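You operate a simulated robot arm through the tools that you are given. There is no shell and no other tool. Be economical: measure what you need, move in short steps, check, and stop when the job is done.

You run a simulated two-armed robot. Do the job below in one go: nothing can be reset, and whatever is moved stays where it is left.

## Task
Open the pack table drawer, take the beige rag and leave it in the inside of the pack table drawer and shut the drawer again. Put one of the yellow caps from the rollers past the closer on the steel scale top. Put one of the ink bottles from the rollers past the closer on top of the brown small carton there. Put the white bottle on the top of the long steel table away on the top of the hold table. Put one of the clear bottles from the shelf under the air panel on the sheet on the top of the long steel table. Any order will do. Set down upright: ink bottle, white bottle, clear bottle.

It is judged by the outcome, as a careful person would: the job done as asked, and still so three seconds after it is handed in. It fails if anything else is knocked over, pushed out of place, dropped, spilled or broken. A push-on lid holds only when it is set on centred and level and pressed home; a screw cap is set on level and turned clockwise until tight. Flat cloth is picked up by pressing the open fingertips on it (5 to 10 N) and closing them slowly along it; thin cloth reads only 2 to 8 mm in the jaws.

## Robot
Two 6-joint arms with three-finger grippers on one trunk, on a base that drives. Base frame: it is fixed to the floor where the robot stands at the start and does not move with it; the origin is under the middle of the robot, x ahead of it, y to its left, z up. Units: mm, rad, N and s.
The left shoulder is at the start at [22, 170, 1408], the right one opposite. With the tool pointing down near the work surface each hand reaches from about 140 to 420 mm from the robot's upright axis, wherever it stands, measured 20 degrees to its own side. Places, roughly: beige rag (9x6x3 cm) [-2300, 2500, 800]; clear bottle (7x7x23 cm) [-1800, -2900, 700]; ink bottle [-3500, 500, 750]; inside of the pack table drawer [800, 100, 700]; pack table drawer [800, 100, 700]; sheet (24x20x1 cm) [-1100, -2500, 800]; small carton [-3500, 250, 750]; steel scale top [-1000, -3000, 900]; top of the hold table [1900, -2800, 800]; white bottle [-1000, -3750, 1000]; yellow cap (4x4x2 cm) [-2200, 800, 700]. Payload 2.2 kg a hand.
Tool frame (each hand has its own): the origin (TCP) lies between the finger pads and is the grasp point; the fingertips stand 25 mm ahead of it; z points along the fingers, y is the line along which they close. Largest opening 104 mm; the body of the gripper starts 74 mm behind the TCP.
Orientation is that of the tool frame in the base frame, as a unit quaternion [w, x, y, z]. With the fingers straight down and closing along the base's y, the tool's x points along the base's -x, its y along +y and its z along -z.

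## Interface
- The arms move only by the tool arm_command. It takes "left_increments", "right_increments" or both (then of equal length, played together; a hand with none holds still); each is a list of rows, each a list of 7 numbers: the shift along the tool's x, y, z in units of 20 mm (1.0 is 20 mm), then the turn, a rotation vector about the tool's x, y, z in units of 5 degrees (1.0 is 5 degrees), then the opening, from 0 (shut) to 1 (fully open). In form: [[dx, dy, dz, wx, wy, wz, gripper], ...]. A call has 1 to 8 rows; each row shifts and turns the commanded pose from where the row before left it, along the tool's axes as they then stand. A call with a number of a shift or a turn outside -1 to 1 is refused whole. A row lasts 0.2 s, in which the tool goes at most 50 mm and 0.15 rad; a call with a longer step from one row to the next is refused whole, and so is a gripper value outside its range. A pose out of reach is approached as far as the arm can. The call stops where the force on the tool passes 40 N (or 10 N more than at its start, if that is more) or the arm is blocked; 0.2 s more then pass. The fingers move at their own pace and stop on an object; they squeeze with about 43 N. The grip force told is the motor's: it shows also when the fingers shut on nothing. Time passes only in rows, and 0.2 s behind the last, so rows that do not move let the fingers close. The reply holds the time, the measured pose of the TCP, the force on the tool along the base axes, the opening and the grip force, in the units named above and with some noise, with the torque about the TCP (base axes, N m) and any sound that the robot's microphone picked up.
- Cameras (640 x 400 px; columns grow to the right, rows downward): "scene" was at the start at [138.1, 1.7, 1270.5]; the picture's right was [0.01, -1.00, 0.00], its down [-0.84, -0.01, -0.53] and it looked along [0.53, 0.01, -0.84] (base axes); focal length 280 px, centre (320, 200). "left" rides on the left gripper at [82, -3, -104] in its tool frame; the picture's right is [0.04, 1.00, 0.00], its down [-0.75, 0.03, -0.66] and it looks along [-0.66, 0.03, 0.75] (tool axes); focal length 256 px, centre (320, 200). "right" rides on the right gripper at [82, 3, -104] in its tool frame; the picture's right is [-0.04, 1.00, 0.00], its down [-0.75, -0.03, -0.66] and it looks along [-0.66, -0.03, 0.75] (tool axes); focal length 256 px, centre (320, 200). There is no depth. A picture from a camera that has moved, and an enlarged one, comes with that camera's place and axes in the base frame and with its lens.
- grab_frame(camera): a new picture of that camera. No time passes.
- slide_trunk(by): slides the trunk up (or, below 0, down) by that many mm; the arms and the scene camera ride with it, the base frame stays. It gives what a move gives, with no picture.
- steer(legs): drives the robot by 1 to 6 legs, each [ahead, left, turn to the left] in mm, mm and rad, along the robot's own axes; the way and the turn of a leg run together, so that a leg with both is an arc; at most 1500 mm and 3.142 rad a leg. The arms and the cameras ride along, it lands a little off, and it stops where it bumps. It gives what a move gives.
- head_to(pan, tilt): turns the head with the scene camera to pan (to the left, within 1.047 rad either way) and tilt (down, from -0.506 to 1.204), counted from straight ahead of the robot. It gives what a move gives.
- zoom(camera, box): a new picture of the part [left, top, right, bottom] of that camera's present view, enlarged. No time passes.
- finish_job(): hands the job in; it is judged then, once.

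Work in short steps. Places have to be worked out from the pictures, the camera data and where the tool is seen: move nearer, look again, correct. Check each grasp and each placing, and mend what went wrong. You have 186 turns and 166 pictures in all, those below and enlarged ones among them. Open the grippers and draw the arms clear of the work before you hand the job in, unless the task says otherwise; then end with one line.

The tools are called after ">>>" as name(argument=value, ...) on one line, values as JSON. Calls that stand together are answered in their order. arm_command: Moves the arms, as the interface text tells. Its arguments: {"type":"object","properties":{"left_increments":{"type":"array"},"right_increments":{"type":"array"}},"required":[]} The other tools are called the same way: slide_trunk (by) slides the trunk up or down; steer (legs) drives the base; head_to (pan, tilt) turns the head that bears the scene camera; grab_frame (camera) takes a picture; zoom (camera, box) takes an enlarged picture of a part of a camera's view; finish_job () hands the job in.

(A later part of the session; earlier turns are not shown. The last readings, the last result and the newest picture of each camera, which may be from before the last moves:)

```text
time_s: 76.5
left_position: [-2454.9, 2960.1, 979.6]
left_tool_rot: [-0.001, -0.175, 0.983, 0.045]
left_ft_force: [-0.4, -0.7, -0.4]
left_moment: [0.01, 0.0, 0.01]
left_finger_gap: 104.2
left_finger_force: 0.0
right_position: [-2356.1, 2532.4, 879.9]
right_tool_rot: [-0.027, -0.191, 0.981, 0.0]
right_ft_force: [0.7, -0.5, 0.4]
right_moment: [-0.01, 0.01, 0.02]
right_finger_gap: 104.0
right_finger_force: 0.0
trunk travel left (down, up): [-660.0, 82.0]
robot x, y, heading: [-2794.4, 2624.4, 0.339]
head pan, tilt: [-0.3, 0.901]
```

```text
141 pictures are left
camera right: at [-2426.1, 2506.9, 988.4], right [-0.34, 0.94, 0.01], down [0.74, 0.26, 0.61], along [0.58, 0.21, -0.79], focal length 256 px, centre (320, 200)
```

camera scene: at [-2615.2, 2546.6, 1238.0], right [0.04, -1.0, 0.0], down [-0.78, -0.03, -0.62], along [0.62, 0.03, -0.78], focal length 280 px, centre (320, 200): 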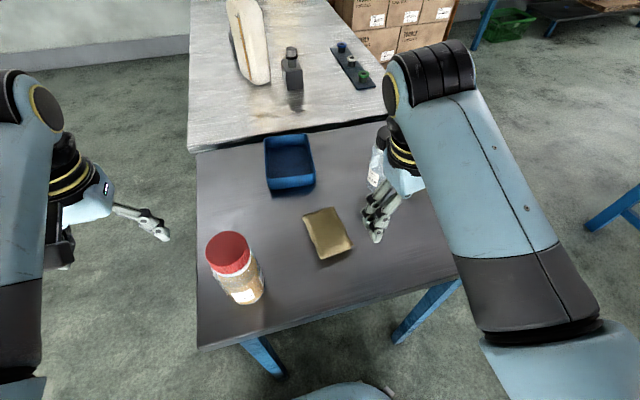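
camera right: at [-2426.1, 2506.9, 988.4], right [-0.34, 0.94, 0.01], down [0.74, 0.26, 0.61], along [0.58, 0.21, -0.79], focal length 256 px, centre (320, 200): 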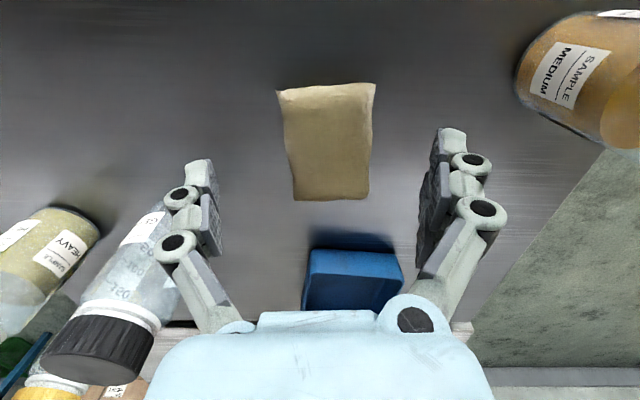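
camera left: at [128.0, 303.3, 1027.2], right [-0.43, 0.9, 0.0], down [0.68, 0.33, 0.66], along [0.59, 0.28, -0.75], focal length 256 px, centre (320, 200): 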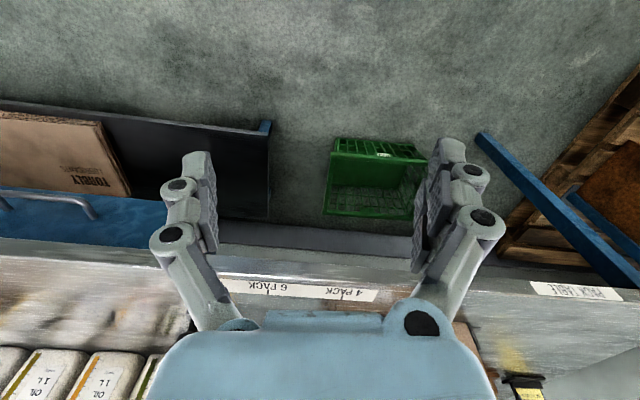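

Rag is centred between the fingers. I shift ~14 forward and descend to tips ≈800.

>>> arm_command(right_increments=[[-0.35, 0.15, 0.8, 0, 0, 0, 1], [-0.35, 0.15, 0.9, 0, 0, 0, 1], [0, 0, 0.9, 0, 0, 0, 1]])

>>> grab_frame(camera="right")

```text
time_s: 77.3
left_position: [-2454.7, 2958.5, 981.9]
left_tool_rot: [-0.001, -0.176, 0.983, 0.046]
left_ft_force: [0.3, 0.1, -0.5]
left_moment: [0.02, -0.02, -0.01]
left_finger_gap: 104.0
left_finger_force: 0.1
right_position: [-2349.0, 2543.4, 828.2]
right_tool_rot: [-0.028, -0.19, 0.981, 0.001]
right_ft_force: [0.2, 0.1, -0.1]
right_moment: [0.02, 0.02, -0.01]
right_finger_gap: 103.7
right_finger_force: 0.0
trunk travel left (down, up): [-660.0, 82.0]
robot x, y, heading: [-2793.4, 2624.2, 0.341]
head pan, tilt: [-0.3, 0.901]
```

```text
140 pictures are left
camera right: at [-2417.9, 2517.0, 934.9], right [-0.34, 0.94, 0.01], down [0.74, 0.26, 0.61], along [0.58, 0.21, -0.79], focal length 256 px, centre (320, 200)
```

right: 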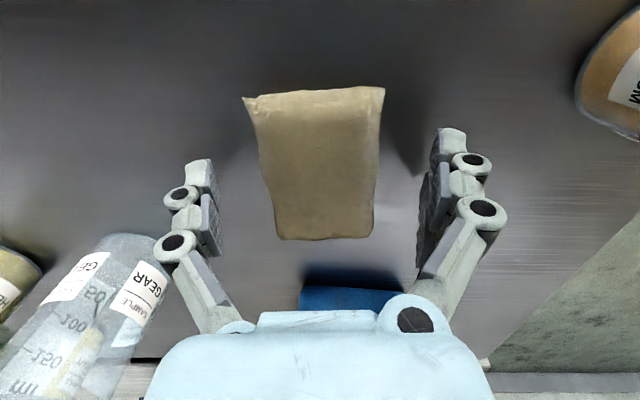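

Centred. I descend in small steps to near contact.

>>> arm_command(right_increments=[[0, 0, 0.3, 0, 0, 0, 1], [0, 0, 0.2, 0, 0, 0, 1]])

```text
time_s: 77.9
left_position: [-2455.9, 2958.0, 981.6]
left_tool_rot: [0.0, -0.175, 0.984, 0.045]
left_ft_force: [-0.6, 0.4, -0.3]
left_moment: [0.03, 0.0, -0.01]
left_finger_gap: 103.9
left_finger_force: 0.2
right_position: [-2349.0, 2542.9, 817.5]
right_tool_rot: [-0.027, -0.191, 0.981, 0.0]
right_ft_force: [-1.0, -1.8, 7.7]
right_moment: [-0.4, -0.25, -0.12]
right_finger_gap: 104.1
right_finger_force: 0.0
trunk travel left (down, up): [-660.0, 82.0]
robot x, y, heading: [-2795.5, 2625.1, 0.345]
head pan, tilt: [-0.3, 0.901]
```

Table contact at 7.7 N (table ≈ 792). I close slowly.

>>> arm_command(right_increments=[[0, 0, 0, 0, 0, 0, 0.85], [0, 0, 0, 0, 0, 0, 0.7], [0, 0, 0, 0, 0, 0, 0.58], [0, 0, 0, 0, 0, 0, 0.46], [0, 0, 0, 0, 0, 0, 0.34], [0, 0, 0, 0, 0, 0, 0.2], [0, 0, 0, 0, 0, 0, 0.1], [0, 0, 0, 0, 0, 0, 0]])

>>> grab_frame(camera="right")

```text
time_s: 79.0
left_position: [-2459.1, 2957.7, 981.5]
left_tool_rot: [0.002, -0.175, 0.984, 0.045]
left_ft_force: [-0.4, 0.4, 0.3]
left_moment: [-0.04, -0.05, 0.02]
left_finger_gap: 104.2
left_finger_force: 0.0
right_position: [-2346.0, 2542.3, 824.5]
right_tool_rot: [-0.019, -0.191, 0.981, -0.001]
right_ft_force: [-7.1, -5.3, 40.1]
right_moment: [3.75, 1.01, 0.68]
right_finger_gap: 74.1
right_finger_force: 35.0
trunk travel left (down, up): [-660.0, 82.0]
robot x, y, heading: [-2791.1, 2625.9, 0.338]
head pan, tilt: [-0.3, 0.901]
stopped in row 5 (right hand): the force on the tool passed its limit at 42 N (the readings are from after the stop); the commanded pose is now the measured one
```

```text
139 pictures are left
camera right: at [-2417.3, 2516.6, 930.3], right [-0.34, 0.94, 0.0], down [0.73, 0.26, 0.63], along [0.59, 0.21, -0.78], focal length 256 px, centre (320, 200)
```

right: 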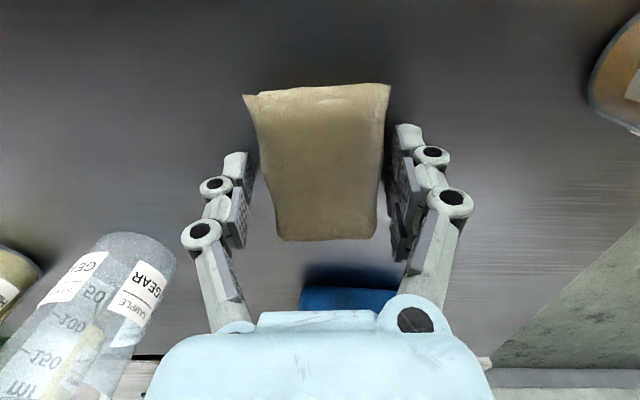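

Tips press harder as the linkage closes. I raise ~10 mm and close around the thick folded rag.

>>> arm_command(right_increments=[[0, 0, -0.5, 0, 0, 0, 0.7], [0, 0, 0, 0, 0, 0, 0.6], [0, 0, 0, 0, 0, 0, 0.5], [0, 0, 0, 0, 0, 0, 0.4], [0, 0, 0, 0, 0, 0, 0.3], [0, 0, 0, 0, 0, 0, 0.2], [0, 0, 0, 0, 0, 0, 0.2]])

>>> grab_frame(camera="right")

```text
time_s: 80.7
left_position: [-2453.3, 2958.3, 979.8]
left_tool_rot: [-0.001, -0.176, 0.983, 0.046]
left_ft_force: [-0.4, -0.4, 0.0]
left_moment: [0.02, -0.02, -0.01]
left_finger_gap: 104.0
left_finger_force: 0.0
right_position: [-2345.6, 2543.7, 829.0]
right_tool_rot: [-0.025, -0.191, 0.981, -0.002]
right_ft_force: [0.3, 0.6, -0.6]
right_moment: [-0.01, 0.02, 0.0]
right_finger_gap: 55.8
right_finger_force: 43.1
trunk travel left (down, up): [-660.0, 82.0]
robot x, y, heading: [-2793.2, 2623.4, 0.337]
head pan, tilt: [-0.3, 0.901]
```

```text
138 pictures are left
camera right: at [-2414.8, 2517.0, 936.1], right [-0.34, 0.94, 0.01], down [0.74, 0.26, 0.62], along [0.58, 0.21, -0.79], focal length 256 px, centre (320, 200)
```

right: 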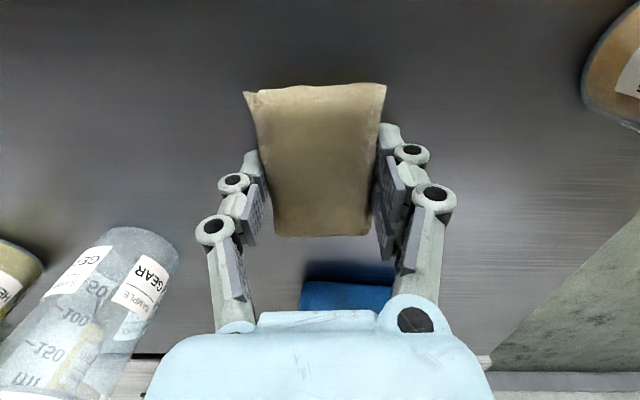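

The rag is held (gap 56 mm, 43 N). I lift with the trunk and back away from the table.

>>> slide_trunk(by=80)

>>> steer(legs=[[-450, 0, 0]])

>>> head_to(pan=-0.2, tilt=0.6)

>>> grab_frame(camera="scene")

```text
time_s: 81.8
left_position: [-2454.6, 2959.0, 1060.9]
left_tool_rot: [-0.001, -0.176, 0.983, 0.046]
left_ft_force: [0.3, -0.6, 0.4]
left_moment: [0.02, -0.01, -0.01]
left_finger_gap: 103.9
left_finger_force: 0.0
right_position: [-2346.2, 2542.3, 908.1]
right_tool_rot: [-0.025, -0.19, 0.981, -0.002]
right_ft_force: [-0.3, 0.3, -0.5]
right_moment: [0.02, 0.01, 0.01]
right_finger_gap: 55.7
right_finger_force: 43.0
trunk travel left (down, up): [-740.0, 2.0]
robot x, y, heading: [-2792.8, 2626.1, 0.338]
head pan, tilt: [-0.3, 0.901]
```

```text
time_s: 84.6
left_position: [-2885.2, 2805.5, 1060.0]
left_tool_rot: [0.0, -0.172, 0.984, 0.046]
left_ft_force: [-0.9, -0.3, 0.2]
left_moment: [0.03, -0.03, -0.02]
left_finger_gap: 103.9
left_finger_force: 0.1
right_position: [-2778.9, 2390.0, 909.9]
right_tool_rot: [-0.025, -0.189, 0.982, -0.001]
right_ft_force: [-0.8, 0.3, -0.2]
right_moment: [0.02, -0.01, -0.02]
right_finger_gap: 55.6
right_finger_force: 42.5
trunk travel left (down, up): [-740.0, 2.0]
robot x, y, heading: [-3222.3, 2472.5, 0.335]
head pan, tilt: [-0.3, 0.901]
```

```text
time_s: 85.4
left_position: [-2886.8, 2805.1, 1061.3]
left_tool_rot: [-0.001, -0.173, 0.984, 0.045]
left_ft_force: [-0.3, 0.7, -0.4]
left_moment: [0.01, -0.01, 0.02]
left_finger_gap: 103.9
left_finger_force: 0.0
right_position: [-2779.5, 2388.3, 909.0]
right_tool_rot: [-0.025, -0.189, 0.982, -0.002]
right_ft_force: [0.0, 0.0, -1.5]
right_moment: [0.0, 0.0, -0.01]
right_finger_gap: 55.6
right_finger_force: 43.1
trunk travel left (down, up): [-740.0, 2.0]
robot x, y, heading: [-3225.9, 2470.5, 0.338]
head pan, tilt: [-0.201, 0.6]
```

```text
137 pictures are left
camera scene: at [-3073.6, 2509.6, 1443.2], right [0.13, -0.99, 0.0], down [-0.56, -0.08, -0.82], along [0.82, 0.11, -0.57], focal length 280 px, centre (320, 200)
```

scene: 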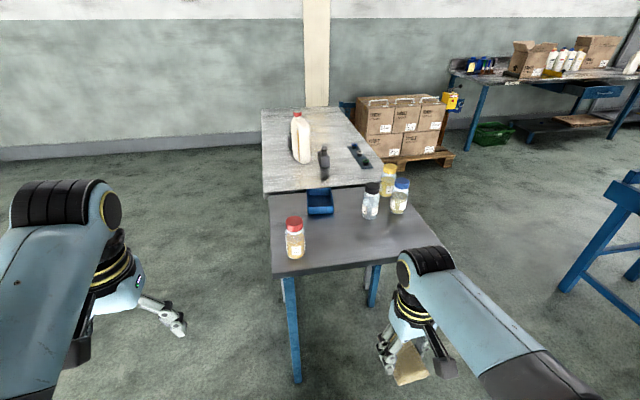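

Rag held securely. Next I turn toward the roller line from this side to see the ink bottle, carton and caps, keeping the rag in the right hand.

>>> steer(legs=[[0, 0, -1.6]])

>>> head_to(pan=0, tilt=0.35)

>>> grab_frame(camera="scene")

```text
time_s: 89.8
left_position: [-2921.8, 2109.6, 1059.9]
left_tool_rot: [0.034, 0.606, 0.794, 0.031]
left_ft_force: [0.3, -1.1, -0.3]
left_moment: [0.0, 0.03, 0.02]
left_finger_gap: 104.0
left_finger_force: 0.1
right_position: [-3346.8, 2035.8, 908.8]
right_tool_rot: [-0.018, 0.594, 0.804, 0.018]
right_ft_force: [-0.2, 1.1, -0.9]
right_moment: [-0.02, -0.01, -0.02]
right_finger_gap: 55.6
right_finger_force: 42.8
trunk travel left (down, up): [-740.0, 2.0]
robot x, y, heading: [-3225.9, 2474.4, -1.313]
head pan, tilt: [-0.201, 0.6]
```

```text
time_s: 90.5
left_position: [-2922.6, 2109.8, 1060.1]
left_tool_rot: [0.034, 0.606, 0.794, 0.03]
left_ft_force: [0.2, 0.7, -0.5]
left_moment: [-0.01, 0.01, 0.01]
left_finger_gap: 104.2
left_finger_force: 0.1
right_position: [-3346.9, 2035.2, 908.9]
right_tool_rot: [-0.019, 0.594, 0.804, 0.018]
right_ft_force: [-0.2, -0.2, -0.4]
right_moment: [0.0, 0.04, 0.01]
right_finger_gap: 55.7
right_finger_force: 43.4
trunk travel left (down, up): [-740.0, 2.0]
robot x, y, heading: [-3227.9, 2474.6, -1.313]
head pan, tilt: [0.0, 0.351]
```

```text
136 pictures are left
camera scene: at [-3187.0, 2316.4, 1466.0], right [-0.97, -0.25, 0.0], down [-0.09, 0.33, -0.94], along [0.24, -0.91, -0.34], focal length 280 px, centre (320, 200)
```

scene: 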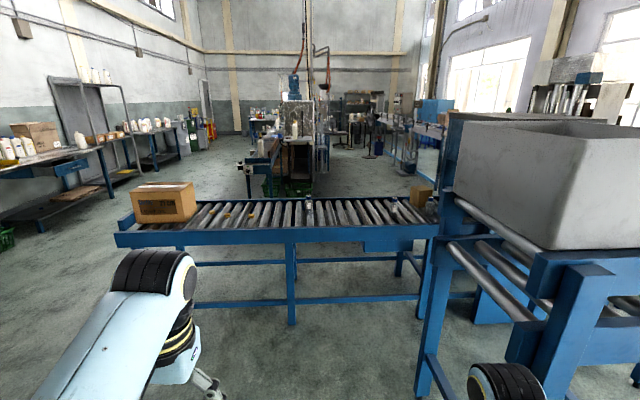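

>>> zoom(camera="scene", box=[180, 170, 460, 260])

```text
2.29 times, centred on (320, 215) of scene
camera zoom: at [-3187.0, 2316.4, 1466.0], right [-0.97, -0.25, 0.0], down [-0.09, 0.33, -0.94], along [0.24, -0.91, -0.34], focal length 640 px, centre (320, 166)
```

zoom: 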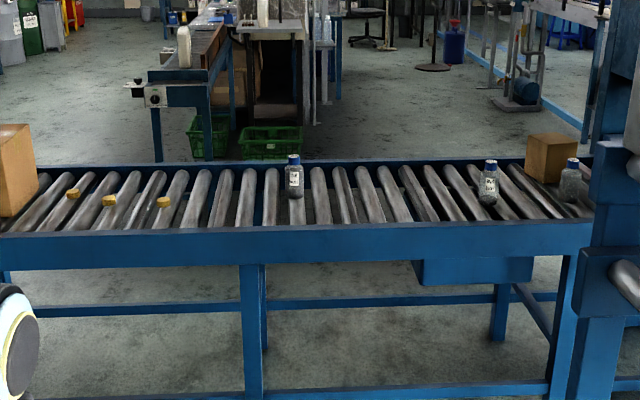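

Three blue-capped ink bottles (one beside the small brown carton at ≈[-3420, 280], bottle ≈[-3460, 440]) and three yellow caps near [-2290, 740]. A rack blocks this side, so I go round the conveyor's east end to its south side.

>>> steer(legs=[[886, 519, 0], [319, 1209, 0], [1181, 361, 0], [0, 0, -3.08], [-492, 899, 0]])

>>> grab_frame(camera="scene")

```text
time_s: 119.7
left_position: [-1621.9, 231.4, 1061.8]
left_tool_rot: [0.032, 0.822, -0.568, -0.031]
left_ft_force: [-0.2, 0.4, 0.6]
left_moment: [-0.02, -0.04, 0.0]
left_finger_gap: 103.9
left_finger_force: 0.1
right_position: [-1205.9, 343.7, 909.0]
right_tool_rot: [0.016, 0.831, -0.556, 0.018]
right_ft_force: [-0.1, -0.7, 1.0]
right_moment: [0.01, 0.0, -0.02]
right_finger_gap: 55.6
right_finger_force: 43.2
trunk travel left (down, up): [-740.0, 2.0]
robot x, y, heading: [-1284.3, -104.0, 1.917]
head pan, tilt: [0.0, 0.351]
```

```text
134 pictures are left
camera scene: at [-1344.2, 50.9, 1466.1], right [0.94, 0.34, 0.0], down [0.12, -0.32, -0.94], along [-0.32, 0.88, -0.34], focal length 280 px, centre (320, 200)
```

scene: 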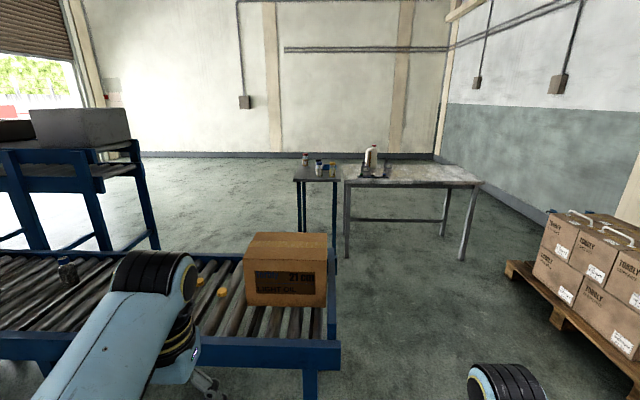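

I drive along the south side toward the bottle and small carton, staying back from the edge.

>>> steer(legs=[[0, 942, 0], [250, 900, 0]])

>>> head_to(pan=0.1, tilt=0.6)

>>> grab_frame(camera="scene")

```text
time_s: 122.6
left_position: [-2045.1, 60.5, 1058.2]
left_tool_rot: [0.033, 0.858, -0.512, -0.027]
left_ft_force: [-0.4, -0.6, -0.3]
left_moment: [0.0, -0.05, 0.02]
left_finger_gap: 104.1
left_finger_force: 0.1
right_position: [-1647.8, 226.6, 908.8]
right_tool_rot: [0.016, 0.866, -0.499, 0.022]
right_ft_force: [-0.7, 0.2, 0.6]
right_moment: [0.03, -0.08, -0.01]
right_finger_gap: 55.4
right_finger_force: 42.9
trunk travel left (down, up): [-740.0, 2.0]
robot x, y, heading: [-1667.2, -228.4, 2.051]
head pan, tilt: [0.0, 0.351]
stopped in leg 1: the robot was blocked; the commanded pose is now the measured one
```

```text
time_s: 123.4
left_position: [-2044.1, 60.9, 1059.8]
left_tool_rot: [0.035, 0.857, -0.513, -0.027]
left_ft_force: [-0.2, 0.5, -0.2]
left_moment: [0.03, 0.02, -0.01]
left_finger_gap: 104.2
left_finger_force: 0.1
right_position: [-1647.9, 228.5, 907.3]
right_tool_rot: [0.016, 0.866, -0.499, 0.02]
right_ft_force: [0.2, 0.3, -0.1]
right_moment: [0.01, 0.01, -0.01]
right_finger_gap: 55.7
right_finger_force: 43.0
trunk travel left (down, up): [-740.0, 2.0]
robot x, y, heading: [-1669.3, -226.6, 2.05]
head pan, tilt: [0.099, 0.6]
```

```text
133 pictures are left
camera scene: at [-1750.9, -88.9, 1443.4], right [0.84, 0.55, 0.0], down [0.31, -0.47, -0.83], along [-0.45, 0.69, -0.56], focal length 280 px, centre (320, 200)
```

scene: 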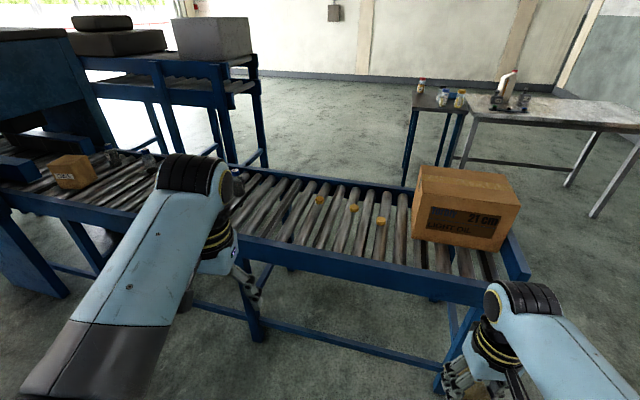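

Something blocked me on the left. I look that way.

>>> head_to(pan=1.04, tilt=0.7)

>>> grab_frame(camera="scene")

```text
time_s: 124.6
left_position: [-2044.9, 61.4, 1060.0]
left_tool_rot: [0.034, 0.858, -0.512, -0.028]
left_ft_force: [0.4, -0.3, 0.8]
left_moment: [0.01, 0.01, 0.0]
left_finger_gap: 104.1
left_finger_force: 0.0
right_position: [-1648.7, 228.5, 907.7]
right_tool_rot: [0.016, 0.866, -0.499, 0.02]
right_ft_force: [0.0, -0.5, -0.8]
right_moment: [-0.02, 0.03, 0.0]
right_finger_gap: 55.6
right_finger_force: 43.2
trunk travel left (down, up): [-740.0, 2.0]
robot x, y, heading: [-1670.3, -227.8, 2.049]
head pan, tilt: [1.04, 0.7]
```

```text
132 pictures are left
camera scene: at [-1787.9, -158.7, 1434.7], right [0.05, 1.0, 0.0], down [0.64, -0.03, -0.76], along [-0.76, 0.04, -0.64], focal length 280 px, centre (320, 200)
```

scene: 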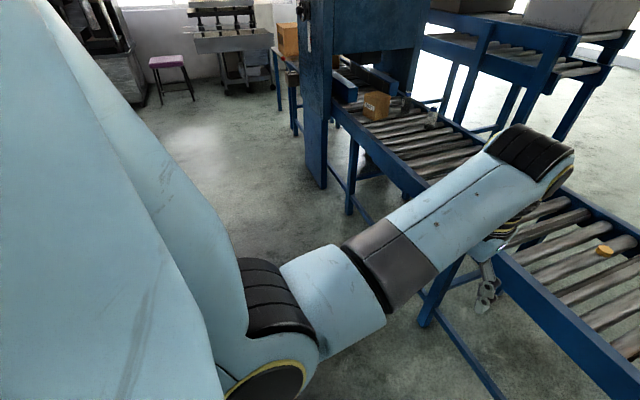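

>>> steer(legs=[[0, -200, 0], [0, 0, 0.9]])

>>> head_to(pan=0.5, tilt=0.75)

>>> grab_frame(camera="scene")

```text
time_s: 128.6
left_position: [-1947.3, -258.2, 1059.9]
left_tool_rot: [0.043, 0.996, -0.078, -0.01]
left_ft_force: [-0.4, -0.1, 0.1]
left_moment: [0.01, -0.01, -0.02]
left_finger_gap: 104.0
left_finger_force: 0.0
right_position: [-1838.1, 157.3, 908.2]
right_tool_rot: [0.004, 0.998, -0.063, 0.025]
right_ft_force: [0.8, 0.8, -0.6]
right_moment: [0.0, 0.01, 0.01]
right_finger_gap: 55.4
right_finger_force: 42.9
trunk travel left (down, up): [-740.0, 2.0]
robot x, y, heading: [-1491.3, -134.1, 2.973]
head pan, tilt: [1.04, 0.7]
```

```text
time_s: 129.5
left_position: [-1946.2, -257.8, 1060.4]
left_tool_rot: [0.043, 0.996, -0.078, -0.01]
left_ft_force: [-0.3, -0.9, -1.3]
left_moment: [0.0, 0.01, 0.0]
left_finger_gap: 103.9
left_finger_force: 0.1
right_position: [-1839.0, 158.2, 908.0]
right_tool_rot: [0.004, 0.998, -0.062, 0.025]
right_ft_force: [-1.0, 1.5, 0.3]
right_moment: [-0.01, 0.03, -0.01]
right_finger_gap: 55.7
right_finger_force: 42.8
trunk travel left (down, up): [-740.0, 2.0]
robot x, y, heading: [-1490.9, -130.9, 2.972]
head pan, tilt: [0.499, 0.75]
```

```text
131 pictures are left
camera scene: at [-1640.7, -147.6, 1430.4], right [-0.32, 0.95, 0.0], down [0.65, 0.22, -0.73], along [-0.69, -0.24, -0.68], focal length 280 px, centre (320, 200)
```

scene: 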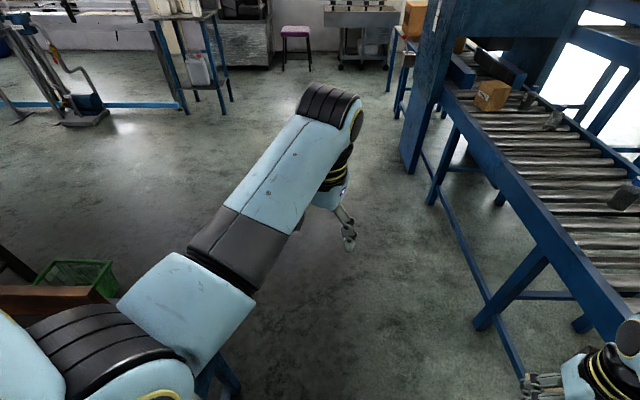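

>>> head_to(pan=1.04, tilt=0.5)

>>> grab_frame(camera="scene")

```text
time_s: 130.5
left_position: [-1946.2, -258.1, 1059.5]
left_tool_rot: [0.043, 0.996, -0.078, -0.01]
left_ft_force: [-0.7, 0.0, 0.4]
left_moment: [-0.02, 0.02, -0.02]
left_finger_gap: 104.2
left_finger_force: 0.0
right_position: [-1840.1, 157.8, 908.6]
right_tool_rot: [0.006, 0.998, -0.064, 0.025]
right_ft_force: [-0.3, 0.6, -0.4]
right_moment: [-0.04, -0.04, 0.01]
right_finger_gap: 56.0
right_finger_force: 43.4
trunk travel left (down, up): [-740.0, 2.0]
robot x, y, heading: [-1492.7, -133.9, 2.977]
head pan, tilt: [1.04, 0.499]
```

```text
130 pictures are left
camera scene: at [-1621.0, -190.2, 1452.4], right [-0.76, 0.65, 0.0], down [0.31, 0.37, -0.88], along [-0.57, -0.67, -0.48], focal length 280 px, centre (320, 200)
```

scene: 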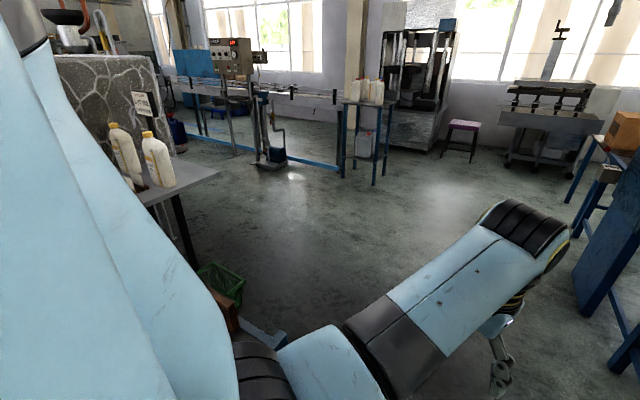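

The base's rear bumped the infeed line's end (~[-1840, -690]). I turn parallel to the roller line and drive along the aisle, then face the conveyor near the small carton.

>>> steer(legs=[[0, 0, 0.48], [900, -230, 0], [780, -190, 0]])

>>> head_to(pan=-0.9, tilt=0.6)

>>> grab_frame(camera="scene")

```text
time_s: 140.7
left_position: [-3557.9, -533.5, 1060.7]
left_tool_rot: [0.044, 0.987, 0.153, 0.0]
left_ft_force: [-0.6, 1.1, 0.0]
left_moment: [-0.02, 0.05, 0.02]
left_finger_gap: 103.9
left_finger_force: 0.0
right_position: [-3642.7, -120.5, 906.6]
right_tool_rot: [0.006, 0.985, 0.168, 0.03]
right_ft_force: [-0.2, -7.4, -0.1]
right_moment: [0.23, 0.01, 0.08]
right_finger_gap: 55.4
right_finger_force: 43.4
trunk travel left (down, up): [-740.0, 2.0]
robot x, y, heading: [-3204.5, -221.7, -2.849]
head pan, tilt: [1.04, 0.499]
stopped in leg 3: the force on the tool passed its limit at 43 N (the readings are from after the stop); the commanded pose is now the measured one
```

```text
time_s: 142.6
left_position: [-3557.6, -534.5, 1059.0]
left_tool_rot: [0.043, 0.987, 0.153, 0.001]
left_ft_force: [0.2, 0.4, 0.1]
left_moment: [-0.01, 0.01, 0.02]
left_finger_gap: 103.8
left_finger_force: 0.2
right_position: [-3643.1, -118.3, 906.5]
right_tool_rot: [0.004, 0.986, 0.167, 0.03]
right_ft_force: [1.6, -13.1, -2.8]
right_moment: [0.33, 0.08, 0.15]
right_finger_gap: 55.4
right_finger_force: 42.6
trunk travel left (down, up): [-740.0, 2.0]
robot x, y, heading: [-3206.6, -214.2, -2.849]
head pan, tilt: [-0.901, 0.6]
```

```text
129 pictures are left
camera scene: at [-3347.1, -189.0, 1443.4], right [0.57, 0.82, 0.0], down [0.46, -0.32, -0.83], along [-0.68, 0.47, -0.56], focal length 280 px, centre (320, 200)
```

scene: 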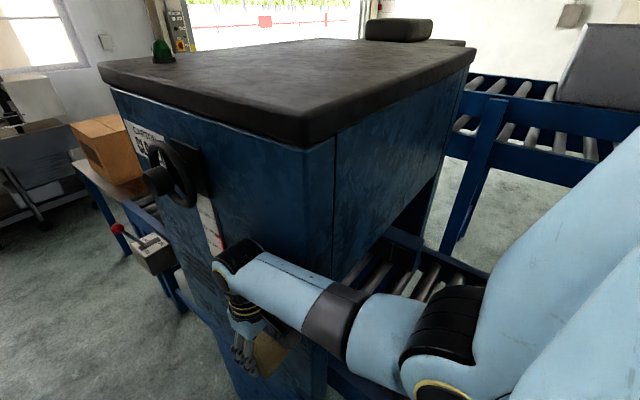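

The right hand touched the closer's cabinet; the rag is still held. I move away left and back, then turn to face the rollers.

>>> steer(legs=[[0, 130, 0], [-200, 0, 0], [0, 0, -1.54]])

>>> head_to(pan=0.2, tilt=0.7)

>>> grab_frame(camera="scene")

```text
time_s: 148.8
left_position: [-3307.2, 58.9, 1059.8]
left_tool_rot: [0.032, 0.814, -0.579, -0.031]
left_ft_force: [0.2, 0.4, -0.6]
left_moment: [0.0, -0.01, 0.0]
left_finger_gap: 104.2
left_finger_force: 0.0
right_position: [-2894.1, 158.8, 906.4]
right_tool_rot: [0.025, 0.824, -0.566, 0.019]
right_ft_force: [-0.2, -0.5, -0.4]
right_moment: [0.01, -0.02, 0.0]
right_finger_gap: 55.6
right_finger_force: 43.4
trunk travel left (down, up): [-740.0, 2.0]
robot x, y, heading: [-2979.5, -282.6, 1.898]
head pan, tilt: [-0.901, 0.6]
```

```text
time_s: 150.1
left_position: [-3307.4, 59.0, 1059.6]
left_tool_rot: [0.032, 0.815, -0.578, -0.03]
left_ft_force: [0.0, 0.3, -0.3]
left_moment: [-0.03, 0.0, -0.04]
left_finger_gap: 103.9
left_finger_force: 0.1
right_position: [-2894.1, 158.2, 906.7]
right_tool_rot: [0.024, 0.824, -0.566, 0.019]
right_ft_force: [0.3, 0.1, -1.3]
right_moment: [-0.01, -0.01, -0.02]
right_finger_gap: 55.7
right_finger_force: 43.1
trunk travel left (down, up): [-740.0, 2.0]
robot x, y, heading: [-2981.2, -282.4, 1.896]
head pan, tilt: [0.201, 0.7]
```

```text
128 pictures are left
camera scene: at [-3048.0, -142.0, 1434.7], right [0.87, 0.5, 0.0], down [0.32, -0.56, -0.76], along [-0.38, 0.66, -0.64], focal length 280 px, centre (320, 200)
```

scene: 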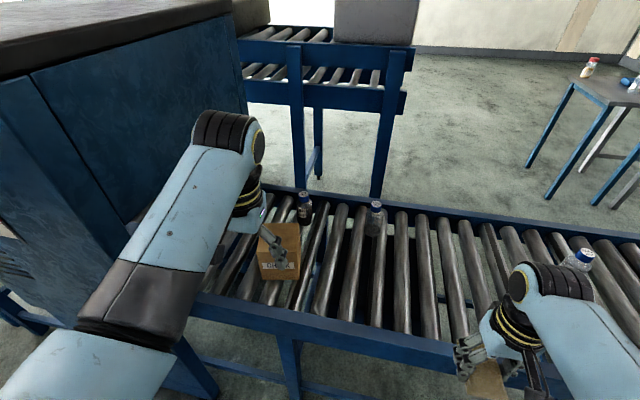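

>>> zoom(camera="scene", box=[220, 180, 420, 305])

```text
3.20 times, centred on (320, 242) of scene
camera zoom: at [-3048.0, -142.0, 1434.7], right [0.87, 0.5, 0.0], down [0.32, -0.56, -0.76], along [-0.38, 0.66, -0.64], focal length 897 px, centre (320, 64)
```

zoom: 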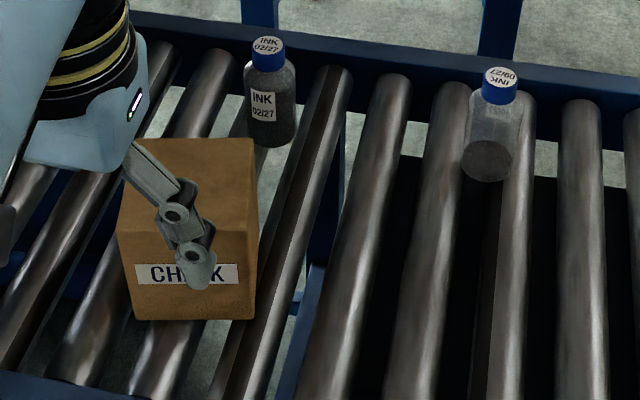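

Measured: bottle 2 at ≈[-3220, 516] (height ~125, ⌀53), small carton top centre ≈[-3403, 257, 859]. I tilt the left tool 40° forward for more reach, raise the rag hand relative to the trunk, then lower the trunk.

>>> arm_command(left_increments=[[0, 0, 0, 0.14, -1, 0, 0.9], [0, 0, 0, 0.14, -1, 0, 0.9], [0, 0, 0, 0.14, -1, 0, 0.9], [0, 0, 0, 0.14, -1, 0, 0.9], [0, 0, 0, 0.14, -1, 0, 0.9], [0, 0, 0, 0.14, -1, 0, 0.9], [0, 0, 0, 0.14, -1, 0, 0.9], [0, 0, 0, 0.1, -1, 0, 0.9]], right_increments=[[0, 0, -0.62, 0, 0, 0, 0.2], [0, 0, -0.62, 0, 0, 0, 0.2], [0, 0, -0.62, 0, 0, 0, 0.2], [0, 0, -0.62, 0, 0, 0, 0.2], [0, 0, -0.62, 0, 0, 0, 0.2], [0, 0, -0.62, 0, 0, 0, 0.2], [0, 0, -0.62, 0, 0, 0, 0.2], [0, 0, -0.62, 0, 0, 0, 0.2]])

>>> slide_trunk(by=-140)

>>> grab_frame(camera="left")

```text
time_s: 151.9
left_position: [-3309.4, 58.6, 1059.4]
left_tool_rot: [-0.206, 0.757, -0.553, -0.281]
left_ft_force: [1.5, -0.6, -0.3]
left_moment: [0.01, 0.02, 0.01]
left_finger_gap: 93.7
left_finger_force: 0.1
right_position: [-2894.9, 163.0, 1005.4]
right_tool_rot: [0.025, 0.824, -0.566, 0.019]
right_ft_force: [0.8, -0.1, -0.7]
right_moment: [0.05, 0.03, -0.01]
right_finger_gap: 55.7
right_finger_force: 43.4
trunk travel left (down, up): [-740.0, 2.0]
robot x, y, heading: [-2980.4, -283.0, 1.896]
head pan, tilt: [0.201, 0.7]
```

```text
time_s: 153.6
left_position: [-3308.1, 58.9, 919.8]
left_tool_rot: [-0.205, 0.756, -0.555, -0.28]
left_ft_force: [-1.2, 0.7, -0.3]
left_moment: [0.04, 0.03, 0.0]
left_finger_gap: 93.7
left_finger_force: 0.1
right_position: [-2895.5, 163.7, 866.0]
right_tool_rot: [0.025, 0.824, -0.565, 0.019]
right_ft_force: [-0.6, 0.4, -0.3]
right_moment: [-0.03, 0.01, 0.03]
right_finger_gap: 55.4
right_finger_force: 42.9
trunk travel left (down, up): [-600.0, 142.0]
robot x, y, heading: [-2980.2, -283.3, 1.892]
head pan, tilt: [0.201, 0.7]
```

```text
126 pictures are left
camera left: at [-3266.3, -63.3, 946.8], right [-0.94, -0.33, -0.03], down [-0.07, 0.13, 0.99], along [-0.32, 0.93, -0.15], focal length 256 px, centre (320, 200)
```

left: 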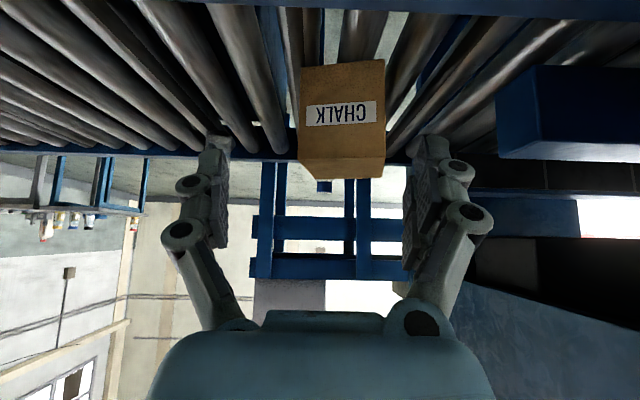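

Camera agrees: carton from ~730 to ~851. Now I strafe right and go ahead to bring bottle 2 in front of the left hand.

>>> steer(legs=[[0, -231, 0], [235, 0, 0]])

>>> grab_frame(camera="left")

>>> grab_frame(camera="scene")

```text
time_s: 156.7
left_position: [-3158.0, 351.8, 919.3]
left_tool_rot: [-0.202, 0.761, -0.549, -0.281]
left_ft_force: [-0.6, 0.3, -0.1]
left_moment: [-0.02, -0.02, -0.02]
left_finger_gap: 93.4
left_finger_force: 0.0
right_position: [-2745.3, 462.5, 865.0]
right_tool_rot: [0.025, 0.828, -0.56, 0.02]
right_ft_force: [-0.1, 0.7, -0.5]
right_moment: [-0.04, -0.02, -0.02]
right_finger_gap: 55.8
right_finger_force: 43.2
trunk travel left (down, up): [-600.0, 142.0]
robot x, y, heading: [-2827.2, 17.6, 1.91]
head pan, tilt: [0.201, 0.7]
```

```text
125 pictures are left
camera left: at [-3114.6, 231.0, 946.2], right [-0.94, -0.34, -0.03], down [-0.07, 0.13, 0.99], along [-0.34, 0.93, -0.15], focal length 256 px, centre (320, 200)
```

left: 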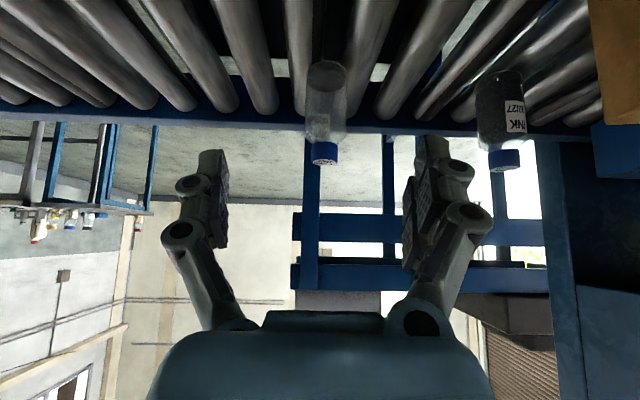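

```text
124 pictures are left
camera scene: at [-2895.7, 155.9, 1294.2], right [0.86, 0.51, 0.0], down [0.33, -0.55, -0.76], along [-0.39, 0.66, -0.65], focal length 280 px, centre (320, 200)
```

scene: 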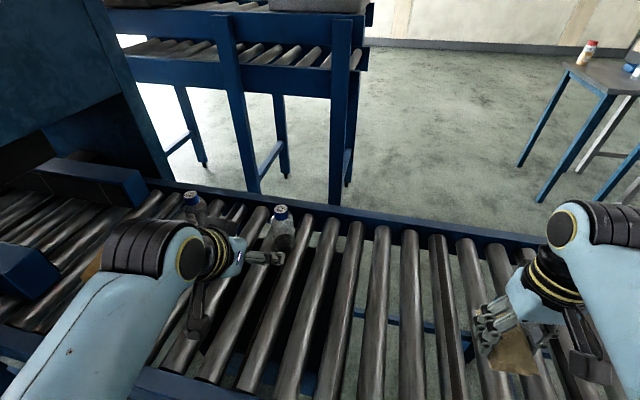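

Bottle 2 confirmed at [-3223, 516], z 732–852. I shift and advance along the tool axis partway.

>>> arm_command(left_increments=[[-0.81, 0.11, 0, 0, 0, 0, 0.9], [-0.81, 0.11, 0, 0, 0, 0, 0.9], [-0.81, 0.11, 0, 0, 0, 0, 0.9], [0, 0, 1, 0, 0, 0, 0.9], [0, 0, 1, 0, 0, 0, 0.9], [0, 0, 1, 0, 0, 0, 0.9], [0, 0, 1, 0, 0, 0, 0.9], [0, 0, 1, 0, 0, 0, 0.9]])

>>> grab_frame(camera="left")

```text
time_s: 158.5
left_position: [-3199.0, 446.1, 873.8]
left_tool_rot: [-0.204, 0.76, -0.549, -0.281]
left_ft_force: [0.3, -0.2, -1.0]
left_moment: [0.0, -0.03, 0.01]
left_finger_gap: 93.5
left_finger_force: 0.1
right_position: [-2746.7, 462.6, 865.3]
right_tool_rot: [0.024, 0.828, -0.56, 0.019]
right_ft_force: [-0.7, 0.5, 0.4]
right_moment: [0.01, -0.01, 0.03]
right_finger_gap: 55.6
right_finger_force: 43.5
trunk travel left (down, up): [-600.0, 142.0]
robot x, y, heading: [-2828.5, 14.9, 1.906]
head pan, tilt: [0.201, 0.7]
```

```text
123 pictures are left
camera left: at [-3154.2, 325.4, 900.9], right [-0.94, -0.34, -0.03], down [-0.07, 0.13, 0.99], along [-0.34, 0.93, -0.15], focal length 256 px, centre (320, 200)
```

left: 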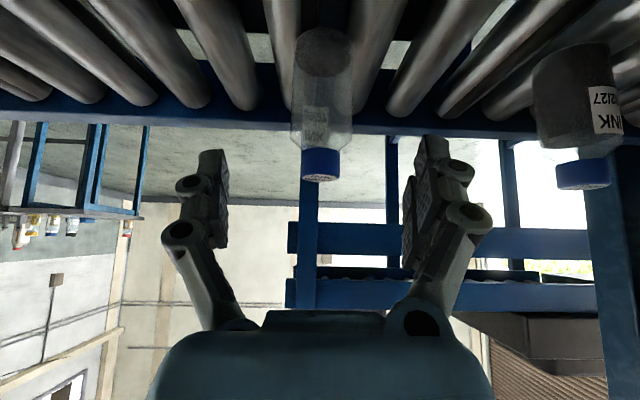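

Aligned. I advance the remaining ~115 mm and close on the bottle.

>>> arm_command(left_increments=[[0, 0, 1, 0, 0, 0, 0.9], [0, 0, 1, 0, 0, 0, 0.9], [0, 0, 1, 0, 0, 0, 0.9], [0, 0, 1, 0, 0, 0, 0.9], [0, 0, 1, 0, 0, 0, 0.9], [0, 0, 0.75, 0, 0, 0, 0.9]])

>>> grab_frame(camera="left")

```text
time_s: 159.9
left_position: [-3221.5, 518.8, 787.3]
left_tool_rot: [-0.203, 0.761, -0.548, -0.282]
left_ft_force: [0.7, 0.3, 0.1]
left_moment: [-0.02, -0.03, 0.0]
left_finger_gap: 93.4
left_finger_force: 0.0
right_position: [-2747.3, 462.3, 865.1]
right_tool_rot: [0.025, 0.828, -0.56, 0.019]
right_ft_force: [-0.1, -1.0, -0.8]
right_moment: [-0.02, 0.0, 0.0]
right_finger_gap: 55.6
right_finger_force: 42.4
trunk travel left (down, up): [-600.0, 142.0]
robot x, y, heading: [-2829.6, 15.6, 1.909]
head pan, tilt: [0.201, 0.7]
```

```text
122 pictures are left
camera left: at [-3177.7, 397.7, 814.3], right [-0.94, -0.34, -0.03], down [-0.07, 0.13, 0.99], along [-0.34, 0.93, -0.15], focal length 256 px, centre (320, 200)
```

left: 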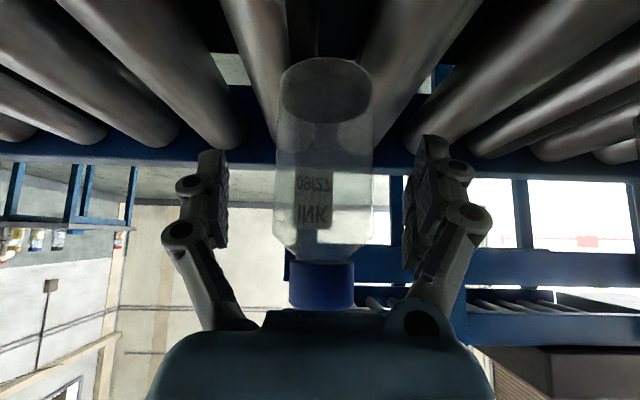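

>>> arm_command(left_increments=[[0, 0, 0, 0, 0, 0, 0.7], [0, 0, 0, 0, 0, 0, 0.55], [0, 0, 0, 0, 0, 0, 0.4], [0, 0, 0, 0, 0, 0, 0.3], [0, 0, 0, 0, 0, 0, 0.3]])

>>> slide_trunk(by=110)

>>> grab_frame(camera="left")

```text
time_s: 161.1
left_position: [-3222.5, 518.4, 787.8]
left_tool_rot: [-0.202, 0.761, -0.549, -0.282]
left_ft_force: [-0.6, -0.1, -0.1]
left_moment: [0.02, -0.02, 0.02]
left_finger_gap: 52.6
left_finger_force: 42.8
right_position: [-2747.1, 463.4, 864.9]
right_tool_rot: [0.024, 0.828, -0.56, 0.019]
right_ft_force: [0.0, 0.3, -0.6]
right_moment: [-0.02, 0.02, -0.02]
right_finger_gap: 55.6
right_finger_force: 43.4
trunk travel left (down, up): [-600.0, 142.0]
robot x, y, heading: [-2824.7, 15.2, 1.91]
head pan, tilt: [0.201, 0.7]
```

```text
time_s: 162.5
left_position: [-3218.9, 517.1, 897.8]
left_tool_rot: [-0.203, 0.76, -0.55, -0.281]
left_ft_force: [-0.8, 0.4, 0.2]
left_moment: [0.02, 0.03, 0.03]
left_finger_gap: 52.6
left_finger_force: 43.1
right_position: [-2745.6, 463.0, 975.6]
right_tool_rot: [0.025, 0.828, -0.559, 0.02]
right_ft_force: [-0.3, 0.3, -0.7]
right_moment: [0.01, -0.01, -0.01]
right_finger_gap: 55.7
right_finger_force: 43.2
trunk travel left (down, up): [-710.0, 32.0]
robot x, y, heading: [-2827.1, 13.7, 1.913]
head pan, tilt: [0.201, 0.7]
```

```text
121 pictures are left
camera left: at [-3176.5, 396.1, 924.6], right [-0.94, -0.34, -0.03], down [-0.07, 0.13, 0.99], along [-0.34, 0.93, -0.15], focal length 256 px, centre (320, 200)
```

left: 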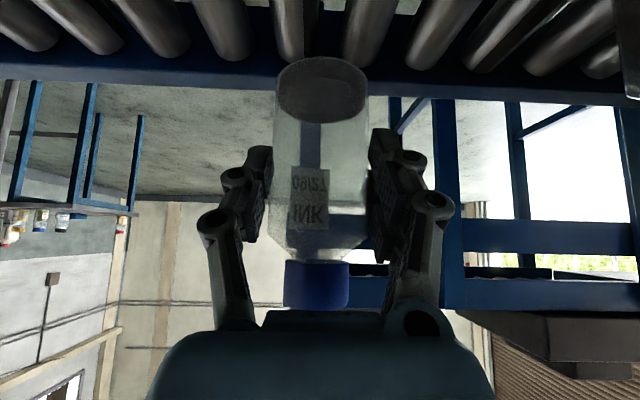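

Bottle held. I raise more, drive back 181 and left 200, then check over the carton.

>>> slide_trunk(by=30)

>>> steer(legs=[[-181, 0, 0], [0, 190, 0]])

>>> head_to(pan=0.45, tilt=0.8)

>>> grab_frame(camera="scene")

>>> grab_frame(camera="left")

```text
time_s: 163.3
left_position: [-3220.7, 517.9, 926.9]
left_tool_rot: [-0.203, 0.76, -0.549, -0.282]
left_ft_force: [-0.4, 0.4, -0.5]
left_moment: [-0.01, -0.02, 0.01]
left_finger_gap: 52.4
left_finger_force: 42.9
right_position: [-2747.9, 463.3, 1004.9]
right_tool_rot: [0.025, 0.828, -0.56, 0.019]
right_ft_force: [-0.3, 0.4, 0.1]
right_moment: [-0.01, -0.02, 0.03]
right_finger_gap: 55.7
right_finger_force: 43.0
trunk travel left (down, up): [-740.0, 2.0]
robot x, y, heading: [-2824.9, 13.1, 1.912]
head pan, tilt: [0.201, 0.7]
```

```text
time_s: 165.9
left_position: [-3339.0, 289.7, 928.9]
left_tool_rot: [-0.203, 0.76, -0.55, -0.28]
left_ft_force: [0.1, 1.3, -1.3]
left_moment: [0.02, -0.02, -0.02]
left_finger_gap: 52.6
left_finger_force: 42.8
right_position: [-2864.3, 233.0, 1006.1]
right_tool_rot: [0.024, 0.827, -0.561, 0.018]
right_ft_force: [0.3, 0.2, -0.6]
right_moment: [0.02, -0.02, 0.01]
right_finger_gap: 55.6
right_finger_force: 43.1
trunk travel left (down, up): [-740.0, 2.0]
robot x, y, heading: [-2947.4, -211.5, 1.909]
head pan, tilt: [0.201, 0.7]
```

```text
time_s: 166.7
left_position: [-3337.6, 290.0, 927.7]
left_tool_rot: [-0.203, 0.76, -0.55, -0.281]
left_ft_force: [0.2, 0.2, -0.4]
left_moment: [-0.04, -0.02, 0.01]
left_finger_gap: 52.7
left_finger_force: 42.6
right_position: [-2863.5, 233.9, 1005.6]
right_tool_rot: [0.024, 0.827, -0.561, 0.019]
right_ft_force: [0.2, -0.1, 0.3]
right_moment: [0.03, -0.03, 0.0]
right_finger_gap: 55.6
right_finger_force: 43.2
trunk travel left (down, up): [-740.0, 2.0]
robot x, y, heading: [-2944.9, -216.6, 1.909]
head pan, tilt: [0.45, 0.799]
```

```text
120 pictures are left
camera scene: at [-3026.8, -89.5, 1426.5], right [0.71, 0.71, 0.0], down [0.51, -0.51, -0.7], along [-0.49, 0.49, -0.72], focal length 280 px, centre (320, 200)
```

scene: 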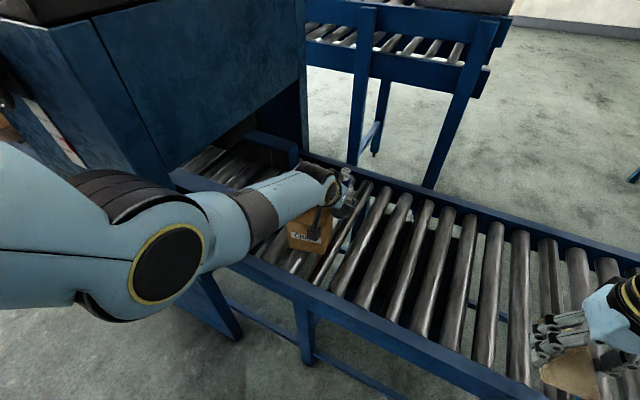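

```text
119 pictures are left
camera left: at [-3294.0, 168.4, 954.8], right [-0.94, -0.34, -0.03], down [-0.07, 0.13, 0.99], along [-0.33, 0.93, -0.15], focal length 256 px, centre (320, 200)
```

left: 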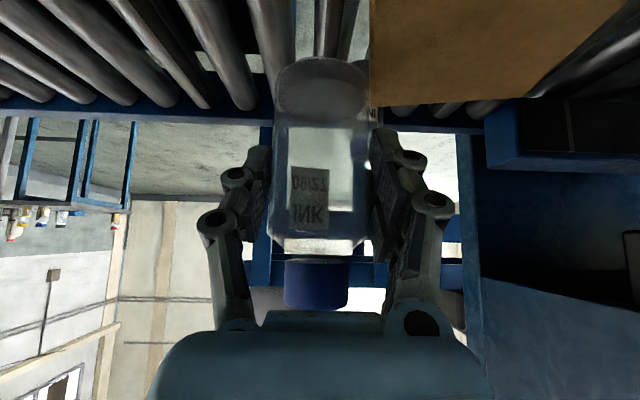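

Carton centre refined to ≈[-3406, 256]; the bottle needs 74 mm left, 10 mm back. I shift and check.

>>> steer(legs=[[-10, 72, 0]])

>>> grab_frame(camera="left")

>>> zoom(camera="scene", box=[200, 130, 440, 280])

```text
time_s: 167.7
left_position: [-3405.4, 255.3, 927.3]
left_tool_rot: [-0.203, 0.76, -0.549, -0.281]
left_ft_force: [-1.6, 0.3, -0.1]
left_moment: [0.03, -0.04, -0.02]
left_finger_gap: 52.5
left_finger_force: 43.7
right_position: [-2932.7, 198.1, 1006.1]
right_tool_rot: [0.024, 0.827, -0.561, 0.02]
right_ft_force: [-0.1, 0.7, -1.1]
right_moment: [0.04, -0.03, 0.04]
right_finger_gap: 55.6
right_finger_force: 43.3
trunk travel left (down, up): [-740.0, 2.0]
robot x, y, heading: [-3014.8, -244.2, 1.907]
head pan, tilt: [0.45, 0.799]
```

```text
118 pictures are left
camera left: at [-3362.4, 133.9, 954.7], right [-0.94, -0.34, -0.03], down [-0.07, 0.13, 0.99], along [-0.34, 0.93, -0.15], focal length 256 px, centre (320, 200)
```

left: 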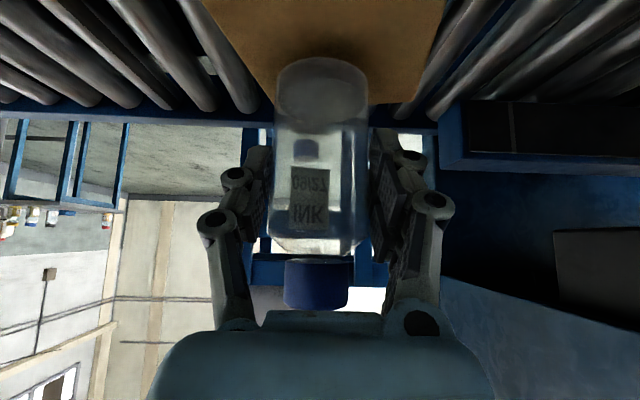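

```text
2.67 times, centred on (320, 205) of scene
camera zoom: at [-3095.6, -124.2, 1426.4], right [0.71, 0.71, 0.0], down [0.51, -0.51, -0.7], along [-0.49, 0.49, -0.72], focal length 747 px, centre (320, 187)
```

zoom: 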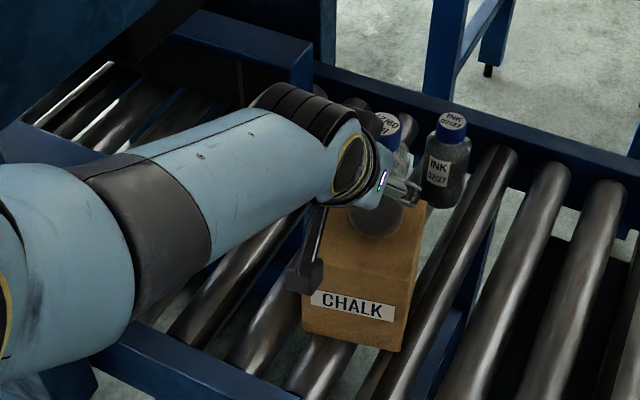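

Bottle is over the carton's middle. I lower vertically in small steps until contact.

>>> arm_command(left_increments=[[0.16, 0, 0.19, 0, 0, 0, 0.3], [0.16, 0, 0.19, 0, 0, 0, 0.3], [0.1, 0, 0.12, 0, 0, 0, 0.3], [0.06, 0, 0.07, 0, 0, 0, 0.3]])

>>> grab_frame(camera="left")

```text
time_s: 168.7
left_position: [-3405.3, 257.8, 916.7]
left_tool_rot: [-0.205, 0.759, -0.548, -0.286]
left_ft_force: [-0.1, -2.0, 28.6]
left_moment: [-0.26, -0.21, 0.0]
left_finger_gap: 52.5
left_finger_force: 43.3
right_position: [-2929.4, 197.9, 1007.2]
right_tool_rot: [0.025, 0.827, -0.562, 0.019]
right_ft_force: [0.6, -0.7, -0.6]
right_moment: [-0.02, -0.03, 0.01]
right_finger_gap: 55.4
right_finger_force: 42.7
trunk travel left (down, up): [-740.0, 2.0]
robot x, y, heading: [-3015.3, -247.9, 1.905]
head pan, tilt: [0.45, 0.799]
```

```text
116 pictures are left
camera left: at [-3361.3, 135.5, 942.8], right [-0.94, -0.34, -0.03], down [-0.07, 0.12, 0.99], along [-0.34, 0.93, -0.14], focal length 256 px, centre (320, 200)
```

left: 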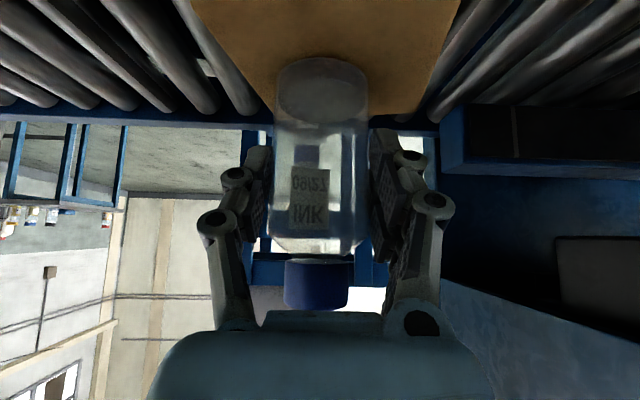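

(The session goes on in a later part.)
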